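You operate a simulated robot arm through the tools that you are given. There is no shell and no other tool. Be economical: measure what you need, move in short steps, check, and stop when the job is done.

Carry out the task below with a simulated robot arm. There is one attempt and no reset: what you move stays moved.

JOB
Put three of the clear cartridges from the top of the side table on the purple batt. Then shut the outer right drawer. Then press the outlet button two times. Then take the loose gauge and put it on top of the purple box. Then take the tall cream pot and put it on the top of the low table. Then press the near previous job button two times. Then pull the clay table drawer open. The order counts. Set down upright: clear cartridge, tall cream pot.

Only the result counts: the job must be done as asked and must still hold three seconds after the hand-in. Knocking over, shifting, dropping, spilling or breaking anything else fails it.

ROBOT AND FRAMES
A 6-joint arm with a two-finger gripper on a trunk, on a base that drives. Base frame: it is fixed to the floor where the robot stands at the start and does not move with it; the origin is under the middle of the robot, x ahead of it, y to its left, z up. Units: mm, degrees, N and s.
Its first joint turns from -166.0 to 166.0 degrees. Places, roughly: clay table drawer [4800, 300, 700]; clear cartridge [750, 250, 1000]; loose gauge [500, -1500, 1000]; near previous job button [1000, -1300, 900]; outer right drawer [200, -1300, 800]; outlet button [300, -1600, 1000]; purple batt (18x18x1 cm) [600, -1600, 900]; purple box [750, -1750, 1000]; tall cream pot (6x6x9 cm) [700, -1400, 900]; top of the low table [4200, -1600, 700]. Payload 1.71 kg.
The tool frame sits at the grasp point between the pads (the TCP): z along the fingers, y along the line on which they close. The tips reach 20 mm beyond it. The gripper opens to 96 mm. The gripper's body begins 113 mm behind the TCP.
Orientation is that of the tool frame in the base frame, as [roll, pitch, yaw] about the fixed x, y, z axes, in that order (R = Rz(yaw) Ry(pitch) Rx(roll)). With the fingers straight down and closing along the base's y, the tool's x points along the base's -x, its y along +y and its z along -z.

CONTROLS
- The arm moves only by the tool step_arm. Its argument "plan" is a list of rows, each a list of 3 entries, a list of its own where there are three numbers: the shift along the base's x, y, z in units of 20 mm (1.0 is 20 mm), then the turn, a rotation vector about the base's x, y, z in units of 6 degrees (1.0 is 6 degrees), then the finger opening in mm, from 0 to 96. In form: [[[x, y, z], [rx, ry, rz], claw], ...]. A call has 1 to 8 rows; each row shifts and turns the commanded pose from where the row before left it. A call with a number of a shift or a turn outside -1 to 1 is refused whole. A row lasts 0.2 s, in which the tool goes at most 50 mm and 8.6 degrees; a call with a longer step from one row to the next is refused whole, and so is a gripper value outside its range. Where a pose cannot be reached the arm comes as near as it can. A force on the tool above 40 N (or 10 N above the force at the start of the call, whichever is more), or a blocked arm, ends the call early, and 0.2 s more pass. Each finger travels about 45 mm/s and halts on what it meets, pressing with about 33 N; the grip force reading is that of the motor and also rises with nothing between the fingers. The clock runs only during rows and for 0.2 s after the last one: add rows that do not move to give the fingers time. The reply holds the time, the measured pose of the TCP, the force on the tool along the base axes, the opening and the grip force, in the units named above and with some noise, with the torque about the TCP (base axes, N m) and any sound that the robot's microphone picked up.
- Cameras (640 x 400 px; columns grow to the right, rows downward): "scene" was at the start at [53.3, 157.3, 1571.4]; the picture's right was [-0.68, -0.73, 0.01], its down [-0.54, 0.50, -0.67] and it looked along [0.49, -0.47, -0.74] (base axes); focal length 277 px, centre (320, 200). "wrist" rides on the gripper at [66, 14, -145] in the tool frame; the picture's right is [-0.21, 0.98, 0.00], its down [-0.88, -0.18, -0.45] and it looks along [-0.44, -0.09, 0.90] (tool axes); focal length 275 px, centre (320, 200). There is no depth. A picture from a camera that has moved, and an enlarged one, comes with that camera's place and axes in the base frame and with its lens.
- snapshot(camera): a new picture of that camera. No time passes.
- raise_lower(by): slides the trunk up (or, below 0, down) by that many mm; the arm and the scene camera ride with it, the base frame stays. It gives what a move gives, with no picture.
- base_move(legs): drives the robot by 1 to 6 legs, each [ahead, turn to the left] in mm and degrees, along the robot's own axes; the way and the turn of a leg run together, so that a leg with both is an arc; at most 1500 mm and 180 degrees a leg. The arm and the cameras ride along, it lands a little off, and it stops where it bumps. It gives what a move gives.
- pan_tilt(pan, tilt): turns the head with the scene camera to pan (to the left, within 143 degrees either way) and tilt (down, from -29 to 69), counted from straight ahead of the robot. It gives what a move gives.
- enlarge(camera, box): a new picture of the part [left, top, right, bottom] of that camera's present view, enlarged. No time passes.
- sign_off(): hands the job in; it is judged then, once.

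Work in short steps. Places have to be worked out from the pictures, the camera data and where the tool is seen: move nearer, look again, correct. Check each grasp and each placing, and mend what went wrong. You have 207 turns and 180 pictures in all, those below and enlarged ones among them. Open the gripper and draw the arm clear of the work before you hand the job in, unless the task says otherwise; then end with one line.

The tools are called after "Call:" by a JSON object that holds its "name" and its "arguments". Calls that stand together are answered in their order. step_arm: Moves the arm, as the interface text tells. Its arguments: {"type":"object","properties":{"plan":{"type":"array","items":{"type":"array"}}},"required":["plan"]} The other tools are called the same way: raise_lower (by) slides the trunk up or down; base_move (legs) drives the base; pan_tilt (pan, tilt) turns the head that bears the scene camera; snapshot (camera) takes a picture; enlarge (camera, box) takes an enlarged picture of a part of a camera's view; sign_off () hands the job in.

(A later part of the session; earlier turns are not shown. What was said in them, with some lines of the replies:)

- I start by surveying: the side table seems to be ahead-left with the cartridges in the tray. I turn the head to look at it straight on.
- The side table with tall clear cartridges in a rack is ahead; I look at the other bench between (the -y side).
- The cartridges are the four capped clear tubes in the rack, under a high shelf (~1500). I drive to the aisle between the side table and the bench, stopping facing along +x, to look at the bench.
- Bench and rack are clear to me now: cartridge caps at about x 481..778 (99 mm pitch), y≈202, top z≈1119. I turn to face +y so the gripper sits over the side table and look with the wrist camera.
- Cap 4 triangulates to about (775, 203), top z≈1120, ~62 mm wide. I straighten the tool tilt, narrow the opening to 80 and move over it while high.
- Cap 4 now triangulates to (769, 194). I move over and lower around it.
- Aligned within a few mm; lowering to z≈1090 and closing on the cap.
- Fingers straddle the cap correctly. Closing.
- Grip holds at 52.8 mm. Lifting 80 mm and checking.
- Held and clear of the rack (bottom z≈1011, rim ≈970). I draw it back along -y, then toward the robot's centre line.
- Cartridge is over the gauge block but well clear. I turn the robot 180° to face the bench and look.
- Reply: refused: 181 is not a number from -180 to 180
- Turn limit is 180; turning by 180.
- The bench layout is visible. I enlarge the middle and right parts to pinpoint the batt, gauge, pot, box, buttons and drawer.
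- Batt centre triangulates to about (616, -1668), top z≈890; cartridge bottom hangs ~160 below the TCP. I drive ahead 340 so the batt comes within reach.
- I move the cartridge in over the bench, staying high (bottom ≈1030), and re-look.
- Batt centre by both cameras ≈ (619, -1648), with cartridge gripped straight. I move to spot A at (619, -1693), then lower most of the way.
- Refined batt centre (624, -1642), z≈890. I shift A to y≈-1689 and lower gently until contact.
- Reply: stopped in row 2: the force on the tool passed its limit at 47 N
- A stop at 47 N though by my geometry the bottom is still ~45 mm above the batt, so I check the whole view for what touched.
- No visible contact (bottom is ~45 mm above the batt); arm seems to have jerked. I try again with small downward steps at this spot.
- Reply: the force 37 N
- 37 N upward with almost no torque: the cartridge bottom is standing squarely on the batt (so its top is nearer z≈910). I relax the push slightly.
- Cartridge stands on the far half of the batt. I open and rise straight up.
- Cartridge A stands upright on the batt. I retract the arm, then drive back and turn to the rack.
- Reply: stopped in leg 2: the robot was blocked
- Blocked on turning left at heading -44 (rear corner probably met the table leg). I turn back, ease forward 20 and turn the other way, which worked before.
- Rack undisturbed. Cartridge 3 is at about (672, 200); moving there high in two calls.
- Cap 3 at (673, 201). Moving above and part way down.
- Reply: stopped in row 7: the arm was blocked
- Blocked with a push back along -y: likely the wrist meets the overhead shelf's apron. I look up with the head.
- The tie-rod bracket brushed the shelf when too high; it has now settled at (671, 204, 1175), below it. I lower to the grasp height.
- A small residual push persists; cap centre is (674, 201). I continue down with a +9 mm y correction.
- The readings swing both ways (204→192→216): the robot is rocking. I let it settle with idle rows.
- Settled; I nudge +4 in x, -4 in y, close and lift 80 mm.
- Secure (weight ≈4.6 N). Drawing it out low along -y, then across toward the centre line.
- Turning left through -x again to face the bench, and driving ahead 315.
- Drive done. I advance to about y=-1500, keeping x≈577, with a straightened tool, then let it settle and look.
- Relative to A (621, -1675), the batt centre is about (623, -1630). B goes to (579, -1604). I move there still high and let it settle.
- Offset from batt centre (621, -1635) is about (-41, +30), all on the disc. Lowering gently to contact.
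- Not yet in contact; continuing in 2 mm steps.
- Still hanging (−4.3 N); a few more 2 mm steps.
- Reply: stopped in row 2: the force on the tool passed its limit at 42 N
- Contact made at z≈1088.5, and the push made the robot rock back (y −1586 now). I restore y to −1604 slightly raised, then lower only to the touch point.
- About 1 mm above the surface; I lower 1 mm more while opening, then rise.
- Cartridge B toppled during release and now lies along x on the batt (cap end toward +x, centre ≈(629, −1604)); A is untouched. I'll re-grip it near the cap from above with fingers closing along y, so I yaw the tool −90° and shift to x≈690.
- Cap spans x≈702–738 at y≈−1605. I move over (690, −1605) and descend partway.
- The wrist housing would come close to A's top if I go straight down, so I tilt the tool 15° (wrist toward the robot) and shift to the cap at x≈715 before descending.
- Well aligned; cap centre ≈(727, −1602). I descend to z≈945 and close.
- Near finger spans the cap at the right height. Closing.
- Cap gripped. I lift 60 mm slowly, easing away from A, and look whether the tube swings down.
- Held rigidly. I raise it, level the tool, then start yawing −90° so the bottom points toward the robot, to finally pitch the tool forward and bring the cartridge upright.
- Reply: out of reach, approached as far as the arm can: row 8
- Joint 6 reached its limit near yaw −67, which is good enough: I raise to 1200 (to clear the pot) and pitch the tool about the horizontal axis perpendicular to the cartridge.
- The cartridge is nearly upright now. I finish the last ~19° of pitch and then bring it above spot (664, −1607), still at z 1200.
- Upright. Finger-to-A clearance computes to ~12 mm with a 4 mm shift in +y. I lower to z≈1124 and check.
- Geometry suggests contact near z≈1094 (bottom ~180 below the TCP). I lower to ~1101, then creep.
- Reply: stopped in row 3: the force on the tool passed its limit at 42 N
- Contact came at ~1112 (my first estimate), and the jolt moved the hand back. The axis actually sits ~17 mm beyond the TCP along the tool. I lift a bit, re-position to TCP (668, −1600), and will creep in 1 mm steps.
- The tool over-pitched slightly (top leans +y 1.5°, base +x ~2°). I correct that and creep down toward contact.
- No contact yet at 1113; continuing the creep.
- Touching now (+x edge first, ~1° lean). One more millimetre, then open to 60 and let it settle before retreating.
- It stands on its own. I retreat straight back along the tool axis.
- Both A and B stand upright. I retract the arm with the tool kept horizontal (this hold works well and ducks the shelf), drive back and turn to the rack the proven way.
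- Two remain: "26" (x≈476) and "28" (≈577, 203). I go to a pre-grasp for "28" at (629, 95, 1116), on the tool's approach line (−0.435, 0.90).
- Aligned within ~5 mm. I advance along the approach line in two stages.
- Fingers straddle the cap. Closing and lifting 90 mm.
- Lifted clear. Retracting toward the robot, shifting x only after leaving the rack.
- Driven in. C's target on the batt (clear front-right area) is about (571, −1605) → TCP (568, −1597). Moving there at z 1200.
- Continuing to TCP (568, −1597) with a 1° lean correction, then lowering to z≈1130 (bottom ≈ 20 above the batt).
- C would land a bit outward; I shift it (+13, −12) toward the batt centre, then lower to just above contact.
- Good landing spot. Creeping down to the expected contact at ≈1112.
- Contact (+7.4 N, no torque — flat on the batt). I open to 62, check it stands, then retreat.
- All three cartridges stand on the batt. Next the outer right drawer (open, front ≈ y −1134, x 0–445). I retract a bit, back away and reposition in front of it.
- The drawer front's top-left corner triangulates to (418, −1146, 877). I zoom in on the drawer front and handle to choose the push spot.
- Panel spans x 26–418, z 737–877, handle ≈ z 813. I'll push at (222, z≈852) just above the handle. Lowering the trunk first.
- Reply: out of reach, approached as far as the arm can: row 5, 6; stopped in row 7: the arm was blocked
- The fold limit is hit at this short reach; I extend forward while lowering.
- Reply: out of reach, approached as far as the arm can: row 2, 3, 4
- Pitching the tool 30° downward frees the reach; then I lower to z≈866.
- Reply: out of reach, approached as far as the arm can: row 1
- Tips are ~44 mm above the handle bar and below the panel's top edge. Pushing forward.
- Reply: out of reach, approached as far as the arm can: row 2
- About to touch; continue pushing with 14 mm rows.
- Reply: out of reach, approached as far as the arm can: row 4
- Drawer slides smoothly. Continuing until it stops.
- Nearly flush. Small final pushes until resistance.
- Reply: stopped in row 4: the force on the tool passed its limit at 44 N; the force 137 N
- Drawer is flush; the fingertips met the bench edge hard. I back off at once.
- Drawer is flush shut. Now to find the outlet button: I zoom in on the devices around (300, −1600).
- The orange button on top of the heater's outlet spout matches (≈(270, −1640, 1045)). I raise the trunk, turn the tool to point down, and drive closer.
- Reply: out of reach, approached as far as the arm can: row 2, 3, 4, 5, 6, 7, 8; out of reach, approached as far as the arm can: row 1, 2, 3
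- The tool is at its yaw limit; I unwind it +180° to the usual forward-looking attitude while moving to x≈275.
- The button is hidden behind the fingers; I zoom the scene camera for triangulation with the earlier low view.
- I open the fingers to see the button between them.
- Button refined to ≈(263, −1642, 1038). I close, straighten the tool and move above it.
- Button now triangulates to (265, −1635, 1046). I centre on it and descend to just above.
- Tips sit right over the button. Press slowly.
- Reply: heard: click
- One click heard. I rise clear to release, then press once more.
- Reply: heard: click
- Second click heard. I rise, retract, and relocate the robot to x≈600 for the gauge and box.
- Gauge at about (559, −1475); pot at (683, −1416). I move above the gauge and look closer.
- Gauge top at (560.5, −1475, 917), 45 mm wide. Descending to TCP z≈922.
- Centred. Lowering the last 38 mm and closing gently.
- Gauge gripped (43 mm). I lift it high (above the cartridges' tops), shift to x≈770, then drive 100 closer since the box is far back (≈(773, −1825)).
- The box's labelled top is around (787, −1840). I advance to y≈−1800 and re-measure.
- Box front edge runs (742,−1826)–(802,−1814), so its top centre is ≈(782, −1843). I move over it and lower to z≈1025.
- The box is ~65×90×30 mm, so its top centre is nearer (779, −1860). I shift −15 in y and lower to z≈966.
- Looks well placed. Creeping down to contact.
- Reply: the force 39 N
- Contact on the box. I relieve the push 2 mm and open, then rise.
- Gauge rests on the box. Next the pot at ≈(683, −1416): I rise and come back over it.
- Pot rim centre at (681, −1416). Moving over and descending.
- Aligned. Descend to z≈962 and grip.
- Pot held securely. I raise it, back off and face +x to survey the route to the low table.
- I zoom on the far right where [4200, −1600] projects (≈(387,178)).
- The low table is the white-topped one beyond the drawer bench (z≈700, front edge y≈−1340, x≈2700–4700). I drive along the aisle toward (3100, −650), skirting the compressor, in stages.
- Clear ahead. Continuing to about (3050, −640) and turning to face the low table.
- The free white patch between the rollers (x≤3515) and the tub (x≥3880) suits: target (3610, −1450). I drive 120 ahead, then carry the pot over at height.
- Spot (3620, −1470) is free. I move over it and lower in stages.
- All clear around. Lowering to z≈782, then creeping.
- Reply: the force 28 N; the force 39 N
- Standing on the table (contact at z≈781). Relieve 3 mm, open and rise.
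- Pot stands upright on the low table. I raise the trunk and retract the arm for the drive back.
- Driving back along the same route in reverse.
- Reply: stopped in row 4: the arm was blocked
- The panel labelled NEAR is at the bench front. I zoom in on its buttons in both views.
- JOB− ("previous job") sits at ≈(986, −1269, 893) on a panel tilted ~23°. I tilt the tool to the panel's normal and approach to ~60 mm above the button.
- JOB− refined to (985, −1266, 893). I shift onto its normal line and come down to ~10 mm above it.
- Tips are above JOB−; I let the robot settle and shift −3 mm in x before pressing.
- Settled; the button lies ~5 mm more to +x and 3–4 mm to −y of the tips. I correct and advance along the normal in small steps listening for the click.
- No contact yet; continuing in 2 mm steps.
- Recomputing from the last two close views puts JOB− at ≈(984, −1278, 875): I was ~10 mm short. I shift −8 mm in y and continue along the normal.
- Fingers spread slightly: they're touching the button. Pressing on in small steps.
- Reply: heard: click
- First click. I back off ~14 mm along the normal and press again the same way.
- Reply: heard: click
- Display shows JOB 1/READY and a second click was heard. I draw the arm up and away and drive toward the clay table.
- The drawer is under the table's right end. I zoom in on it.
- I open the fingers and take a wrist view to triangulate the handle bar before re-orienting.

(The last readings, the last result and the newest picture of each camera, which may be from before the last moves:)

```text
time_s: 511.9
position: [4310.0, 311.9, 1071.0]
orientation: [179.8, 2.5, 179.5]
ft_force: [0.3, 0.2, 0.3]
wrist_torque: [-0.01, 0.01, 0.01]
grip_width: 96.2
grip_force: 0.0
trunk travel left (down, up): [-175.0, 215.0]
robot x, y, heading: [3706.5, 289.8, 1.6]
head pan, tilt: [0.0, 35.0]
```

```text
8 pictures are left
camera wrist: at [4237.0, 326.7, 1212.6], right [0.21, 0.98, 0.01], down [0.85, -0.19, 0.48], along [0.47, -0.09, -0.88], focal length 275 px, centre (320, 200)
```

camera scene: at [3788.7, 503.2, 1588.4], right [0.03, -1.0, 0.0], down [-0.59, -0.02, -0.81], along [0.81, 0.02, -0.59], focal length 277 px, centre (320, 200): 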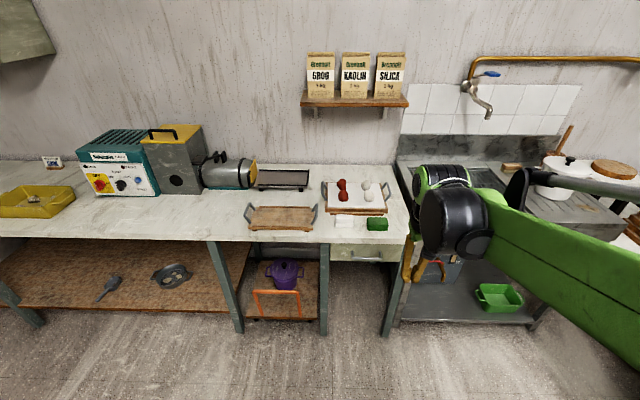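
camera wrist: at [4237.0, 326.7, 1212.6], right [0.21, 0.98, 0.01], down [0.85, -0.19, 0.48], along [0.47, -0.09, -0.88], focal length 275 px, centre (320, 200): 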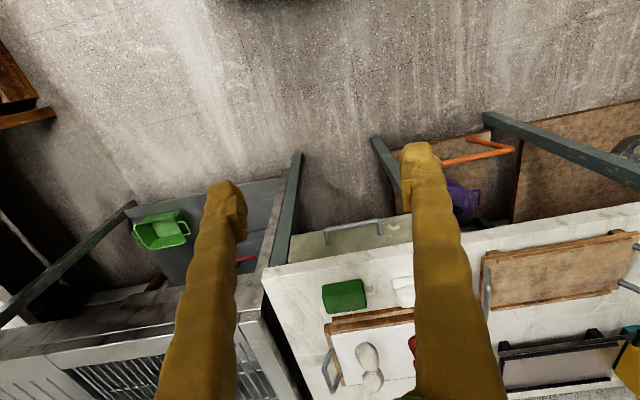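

Handle bar triangulates to (4580, 329, 718), horizontal along y. I'll grip it with the tool tilted 40° forward and fingers closing in the vertical plane: level, yaw −90°, pitch −40°, then lower the trunk.

Call:
{"name": "step_arm", "arguments": {"plan": [[[0, 0, 0], [0, 0.42, -0.5], 60], [[0, 0, 0], [0, 0, -1], 40], [[0, 0, 0], [0, 0, -1], 40], [[0, 0, 0], [0, 0, -1], 40], [[0, 0, 0], [0, 0, -1], 40], [[0, 0, 0], [0, 0, -1], 40], [[0, 0, 0], [0, 0, -1], 40], [[0, 0, 0], [0, 0, -1], 40]]}}

Call:
{"name": "step_arm", "arguments": {"plan": [[[0, 0, 0], [0, 0, -1], 40], [[0, 0, 0], [0, 0, -1], 40], [[0, 0, 0], [0, 0, -1], 40], [[0, 0, 0], [0, 0, -1], 40], [[0, 0, 0], [0, 0, -1], 40], [[0, 0, 0], [0, 0, -1], 40], [[0, 0, 0], [0, 0, -1], 40], [[0, 0, 0], [0, 0, -0.4], 40]]}}

Call:
{"name": "step_arm", "arguments": {"plan": [[[0, 0, 0], [0, -1, 0], 40], [[0, 0, 0], [0, -1, 0], 40], [[0, 0, 0], [0, -1, 0], 40], [[0, 0, 0], [0, -1, 0], 40], [[0, 0, 0], [0, -1, 0], 40], [[0, 0, 0], [0, -1, 0], 40], [[0, 0, 0], [0, -0.7, 0], 40], [[0, 0, 0], [0, 0, 0], 40]]}}

Call:
{"name": "raise_lower", "arguments": {"by": -170}}

```text
time_s: 513.7
position: [4308.7, 311.7, 1069.6]
orientation: [-180.0, 0.0, 134.4]
ft_force: [-0.5, 0.8, 0.5]
wrist_torque: [-0.02, 0.02, 0.01]
grip_width: 40.3
grip_force: 0.2
trunk travel left (down, up): [-175.0, 215.0]
robot x, y, heading: [3713.1, 289.5, 1.6]
head pan, tilt: [0.0, 35.0]
```

```text
time_s: 515.5
position: [4307.5, 311.6, 1068.3]
orientation: [180.0, 0.2, 90.0]
ft_force: [-0.1, -0.1, -0.1]
wrist_torque: [-0.01, 0.04, 0.02]
grip_width: 40.1
grip_force: 0.0
trunk travel left (down, up): [-175.0, 215.0]
robot x, y, heading: [3711.1, 292.0, 1.5]
head pan, tilt: [0.0, 35.0]
```

```text
time_s: 517.3
position: [4308.2, 312.3, 1068.7]
orientation: [139.7, 0.1, 90.0]
ft_force: [0.4, 1.1, -0.4]
wrist_torque: [-0.02, -0.02, -0.02]
grip_width: 40.0
grip_force: 0.2
trunk travel left (down, up): [-175.0, 215.0]
robot x, y, heading: [3710.8, 289.7, 1.6]
head pan, tilt: [0.0, 35.0]
```

```text
time_s: 519.2
position: [4308.6, 311.2, 901.1]
orientation: [139.8, 0.2, 90.2]
ft_force: [0.4, 0.8, 0.5]
wrist_torque: [0.01, 0.03, -0.02]
grip_width: 40.2
grip_force: 0.1
trunk travel left (down, up): [-5.0, 385.0]
robot x, y, heading: [3713.0, 288.8, 1.7]
head pan, tilt: [0.0, 35.0]
```

Orientation as planned. Moving to the pre-grasp (4529, 329, 779).

Call:
{"name": "step_arm", "arguments": {"plan": [[[1, 0.1, -0.5], [0, 0, 0], 40], [[1, 0.1, -0.6], [0, 0, 0], 40], [[1, 0.1, -0.6], [0, 0, 0], 40], [[1, 0.1, -0.6], [0, 0, 0], 40], [[1, 0.1, -0.6], [0, 0, 0], 40], [[1, 0.1, -0.6], [0, 0, 0], 40], [[1, 0.1, -0.6], [0, 0, 0], 40], [[1, 0.1, -0.6], [0, 0, 0], 40]]}}

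Call:
{"name": "step_arm", "arguments": {"plan": [[[1, 0.1, -0.6], [0, 0, 0], 40], [[1, 0, -0.6], [0, 0, 0], 40], [[0.5, 0, -0.2], [0, 0, 0], 40], [[0, 0, 0], [0, 0, 0], 40], [[0, 0, 0], [0, 0, 0], 40], [[0, 0, 0], [0, 0, 0], 40]]}}

Call:
{"name": "snapshot", "arguments": {"camera": "wrist"}}

Call:
{"name": "enlarge", "arguments": {"camera": "scene", "box": [290, 170, 450, 290]}}

```text
time_s: 521.0
position: [4466.6, 329.0, 806.4]
orientation: [139.8, 0.1, 90.1]
ft_force: [-0.9, 0.0, -0.4]
wrist_torque: [0.04, -0.03, -0.02]
grip_width: 40.0
grip_force: 0.1
trunk travel left (down, up): [-5.0, 385.0]
robot x, y, heading: [3712.8, 287.4, 1.7]
head pan, tilt: [0.0, 35.0]
```

```text
time_s: 522.4
position: [4519.4, 330.3, 776.7]
orientation: [139.8, 0.2, 90.1]
ft_force: [-0.1, 0.5, 0.7]
wrist_torque: [0.02, 0.0, -0.01]
grip_width: 40.1
grip_force: 0.1
trunk travel left (down, up): [-5.0, 385.0]
robot x, y, heading: [3713.0, 288.5, 2.0]
head pan, tilt: [0.0, 35.0]
```

```text
7 pictures are left
camera wrist: at [4434.1, 396.7, 896.5], right [0.75, -0.2, 0.63], down [-0.43, -0.88, 0.22], along [0.51, -0.44, -0.74], focal length 275 px, centre (320, 200)
```

wrist: 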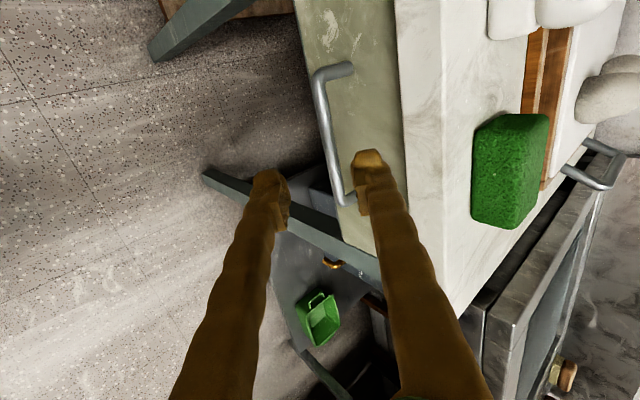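

```text
3.33 times, centred on (370, 230) of scene
camera zoom: at [3785.6, 503.1, 1418.4], right [0.03, -1.0, 0.0], down [-0.59, -0.02, -0.81], along [0.81, 0.02, -0.59], focal length 923 px, centre (153, 100)
```

zoom: 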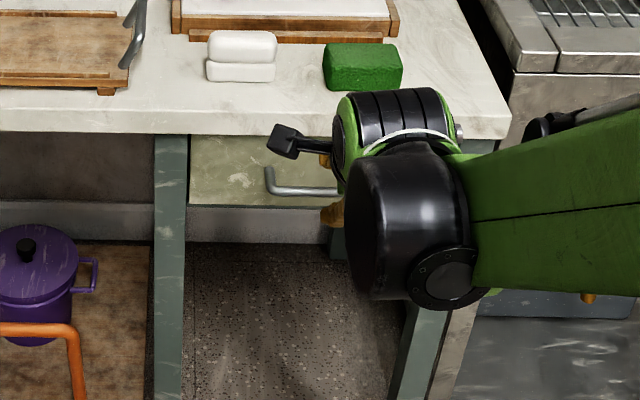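

Refined bar centre: (4605, 325, 688). I approach along the tool axis most of the way.

Call:
{"name": "step_arm", "arguments": {"plan": [[[0.79, -0.05, -0.8], [0, 0, 0], 36], [[0.79, -0.05, -0.8], [0, 0, 0], 36], [[0.79, -0.05, -0.8], [0, 0, 0], 36], [[0.7, 0, -0.7], [0, 0, 0], 36], [[0, 0, 0], [0, 0, 0], 36], [[0, 0, 0], [0, 0, 0], 36]]}}

Call:
{"name": "snapshot", "arguments": {"camera": "wrist"}}

```text
time_s: 523.8
position: [4578.6, 327.4, 716.7]
orientation: [139.8, 0.1, 90.2]
ft_force: [0.3, -0.6, -0.2]
wrist_torque: [0.03, 0.03, -0.01]
grip_width: 36.4
grip_force: 0.1
trunk travel left (down, up): [-5.0, 385.0]
robot x, y, heading: [3711.6, 289.8, 1.5]
head pan, tilt: [0.0, 35.0]
```

```text
5 pictures are left
camera wrist: at [4495.1, 393.6, 835.7], right [0.75, -0.2, 0.63], down [-0.43, -0.88, 0.22], along [0.51, -0.44, -0.74], focal length 275 px, centre (320, 200)
```

wrist: 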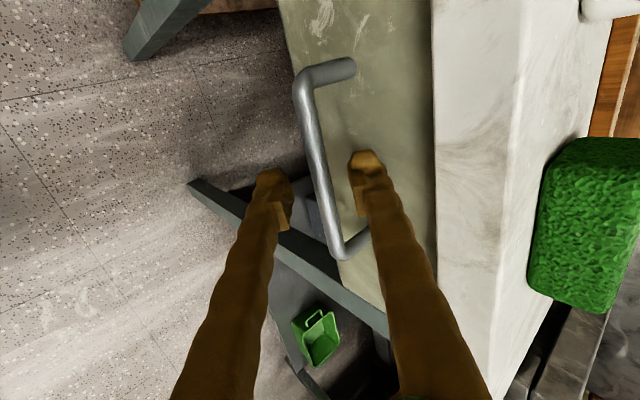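

The bar lies squarely between the fingers, ~18 mm past the tips. I advance 28 mm and close.

Call:
{"name": "step_arm", "arguments": {"plan": [[[0.45, 0, -0.54], [0, 0, 0], 36], [[0.46, 0, -0.54], [0, 0, 0], 36], [[0, 0, 0], [0, 0, 0], 36], [[0, 0, 0], [0, 0, 0], 0], [[0, 0, 0], [0, 0, 0], 0], [[0, 0, 0], [0, 0, 0], 0], [[0, 0, 0], [0, 0, 0], 0]]}}

```text
time_s: 525.4
position: [4599.1, 326.1, 694.4]
orientation: [139.8, 0.1, 90.0]
ft_force: [-0.3, -1.5, 1.6]
wrist_torque: [0.03, -0.02, -0.02]
grip_width: 5.8
grip_force: 33.1
trunk travel left (down, up): [-5.0, 385.0]
robot x, y, heading: [3710.3, 292.2, 1.6]
head pan, tilt: [0.0, 35.0]
```

Gripped at 5.8 mm. I pull straight back along −x.

Call:
{"name": "step_arm", "arguments": {"plan": [[[-0.3, 0, 0], [0, 0, 0], 0], [[-0.5, 0, 0], [0, 0, 0], 0], [[-0.6, 0, 0], [0, 0, 0], 0], [[-0.6, 0, 0], [0, 0, 0], 0], [[-0.6, 0, 0], [0, 0, 0], 0], [[0, 0, 0], [0, 0, 0], 0]]}}

Call:
{"name": "snapshot", "arguments": {"camera": "wrist"}}

```text
time_s: 526.8
position: [4544.7, 326.1, 693.9]
orientation: [139.7, 0.1, 90.1]
ft_force: [0.6, 4.6, 15.0]
wrist_torque: [0.13, 0.13, 0.03]
grip_width: 5.9
grip_force: 33.6
trunk travel left (down, up): [-5.0, 385.0]
robot x, y, heading: [3709.6, 288.9, 1.7]
head pan, tilt: [0.0, 35.0]
```

```text
4 pictures are left
camera wrist: at [4460.5, 392.8, 813.8], right [0.75, -0.2, 0.63], down [-0.43, -0.88, 0.22], along [0.51, -0.44, -0.74], focal length 275 px, centre (320, 200)
```

wrist: 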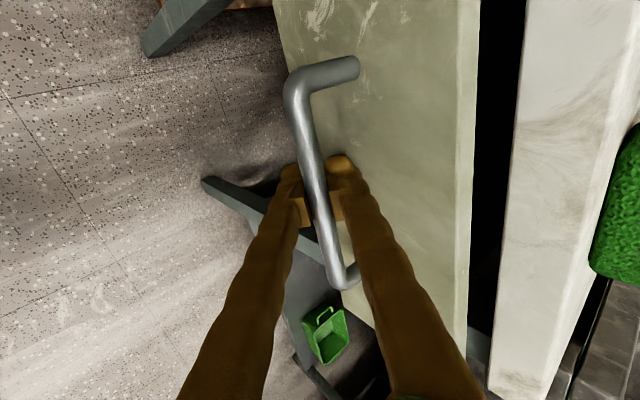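

The drawer is sliding out. Continuing the pull.

Call:
{"name": "step_arm", "arguments": {"plan": [[[-0.7, 0, 0], [0, 0, 0], 0], [[-0.7, 0, 0], [0, 0, 0], 0], [[-0.7, 0, 0], [0, 0, 0], 0], [[-0.7, 0, 0], [0, 0, 0], 0], [[-0.7, 0, 0], [0, 0, 0], 0], [[-0.7, 0, 0], [0, 0, 0], 0], [[-0.7, 0, 0], [0, 0, 0], 0], [[0, 0, 0], [0, 0, 0], 0]]}}

Call:
{"name": "step_arm", "arguments": {"plan": [[[-0.6, 0, 0], [0, 0, 0], 0], [[-0.6, 0, 0], [0, 0, 0], 0], [[-0.6, 0, 0], [0, 0, 0], 0], [[-0.6, 0, 0], [0, 0, 0], 0], [[0, 0, 0], [0, 0, 0], 0]]}}

Call:
{"name": "snapshot", "arguments": {"camera": "wrist"}}

```text
time_s: 528.6
position: [4445.5, 326.4, 694.7]
orientation: [139.7, 0.1, 90.1]
ft_force: [0.6, 1.9, 10.5]
wrist_torque: [0.03, 0.1, -0.06]
grip_width: 6.1
grip_force: 33.5
trunk travel left (down, up): [-5.0, 385.0]
robot x, y, heading: [3711.0, 289.3, 1.6]
head pan, tilt: [0.0, 35.0]
```

```text
time_s: 529.8
position: [4397.8, 327.1, 694.4]
orientation: [139.9, 0.2, 90.0]
ft_force: [-0.3, 10.4, -0.9]
wrist_torque: [0.04, 0.0, -0.03]
grip_width: 6.0
grip_force: 33.1
trunk travel left (down, up): [-5.0, 385.0]
robot x, y, heading: [3710.7, 289.3, 1.5]
head pan, tilt: [0.0, 35.0]
```

```text
3 pictures are left
camera wrist: at [4314.1, 392.8, 813.8], right [0.75, -0.2, 0.63], down [-0.43, -0.88, 0.22], along [0.51, -0.44, -0.74], focal length 275 px, centre (320, 200)
```

wrist: 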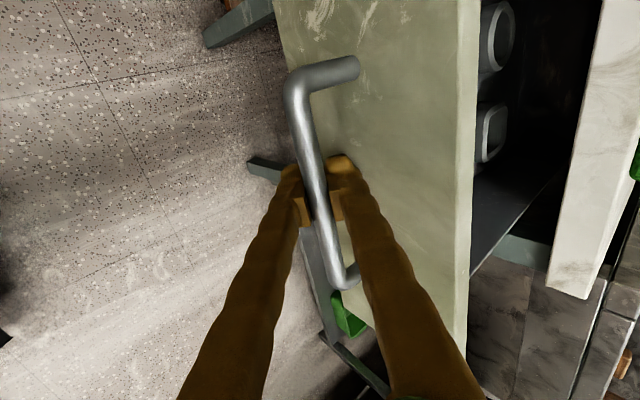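

Open ~200 mm with no resistance. I pull a bit more to reach a clear open state or the stop.

Call:
{"name": "step_arm", "arguments": {"plan": [[[-0.5, 0, 0], [0, 0, 0], 0], [[-0.5, 0, 0], [0, 0, 0], 0], [[-0.5, 0, 0], [0, 0, 0], 0], [[-0.5, 0, 0], [0, 0, 0], 0], [[0, 0, 0], [0, 0, 0], 0]]}}

```text
time_s: 531.0
position: [4358.9, 326.0, 693.6]
orientation: [139.6, 0.1, 90.1]
ft_force: [0.6, 2.7, 32.7]
wrist_torque: [0.05, 0.24, 0.0]
grip_width: 6.1
grip_force: 33.6
trunk travel left (down, up): [-5.0, 385.0]
robot x, y, heading: [3710.7, 288.8, 1.5]
head pan, tilt: [0.0, 35.0]
```

Opened 240 mm. I release the handle and retreat along the tool axis.

Call:
{"name": "step_arm", "arguments": {"plan": [[[0, 0, 0], [0, 0, 0], 20], [[0, 0, 0], [0, 0, 0], 36], [[0, 0, 0], [0, 0, 0], 40], [[0, 0, 0], [0, 0, 0], 40], [[-0.3, 0, 0.35], [0, 0, 0], 40], [[-0.6, 0, 0.7], [0, 0, 0], 40], [[-0.6, 0, 0.7], [0, 0, 0], 40], [[-0.6, 0, 0.7], [0, 0, 0], 40]]}}

Call:
{"name": "step_arm", "arguments": {"plan": [[[-0.6, 0, 0.8], [0, 0, 0], 40], [[-0.6, 0, 0.8], [0, 0, 0], 40], [[-0.6, 0, 0.8], [0, 0, 0], 40], [[-0.6, 0, 0.8], [0, 0, 0], 40], [[-0.6, 0, 0.8], [0, 0, 0], 40]]}}

Call:
{"name": "base_move", "arguments": {"legs": [[-200, 0]]}}

Call:
{"name": "snapshot", "arguments": {"camera": "scene"}}

```text
time_s: 532.8
position: [4316.2, 324.6, 742.6]
orientation: [139.8, 0.2, 90.0]
ft_force: [0.7, 0.3, -0.3]
wrist_torque: [-0.02, 0.03, 0.02]
grip_width: 40.0
grip_force: 0.0
trunk travel left (down, up): [-5.0, 385.0]
robot x, y, heading: [3714.6, 289.4, 1.6]
head pan, tilt: [0.0, 35.0]
```

```text
time_s: 534.0
position: [4258.3, 327.3, 821.3]
orientation: [139.8, 0.1, 90.1]
ft_force: [0.9, -0.4, -0.5]
wrist_torque: [0.02, 0.01, 0.01]
grip_width: 40.3
grip_force: 0.1
trunk travel left (down, up): [-5.0, 385.0]
robot x, y, heading: [3710.8, 289.8, 1.6]
head pan, tilt: [0.0, 35.0]
```

```text
time_s: 536.0
position: [4053.2, 318.2, 821.4]
orientation: [139.7, 0.1, 89.7]
ft_force: [-0.2, 0.3, -0.4]
wrist_torque: [0.03, 0.03, 0.01]
grip_width: 40.0
grip_force: 0.1
trunk travel left (down, up): [-5.0, 385.0]
robot x, y, heading: [3501.5, 285.7, 1.2]
head pan, tilt: [0.0, 35.0]
```

```text
2 pictures are left
camera scene: at [3582.0, 497.5, 1418.4], right [0.02, -1.0, 0.0], down [-0.59, -0.01, -0.81], along [0.81, 0.02, -0.59], focal length 277 px, centre (320, 200)
```

scene: 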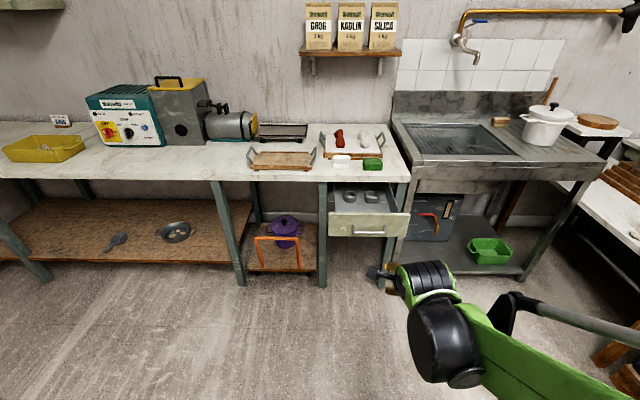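

The drawer stands open, everything on the table is undisturbed, the gripper is open and the arm clear. Handing in.

Call:
{"name": "sign_off", "arguments": {}}

```text
The job is handed in.
```

All seven steps were done in the order you gave, and the job is handed in. While I was setting the second cartridge down it tipped over on the batt. I picked it up and stood it upright again, with no spill seen in the pictures.
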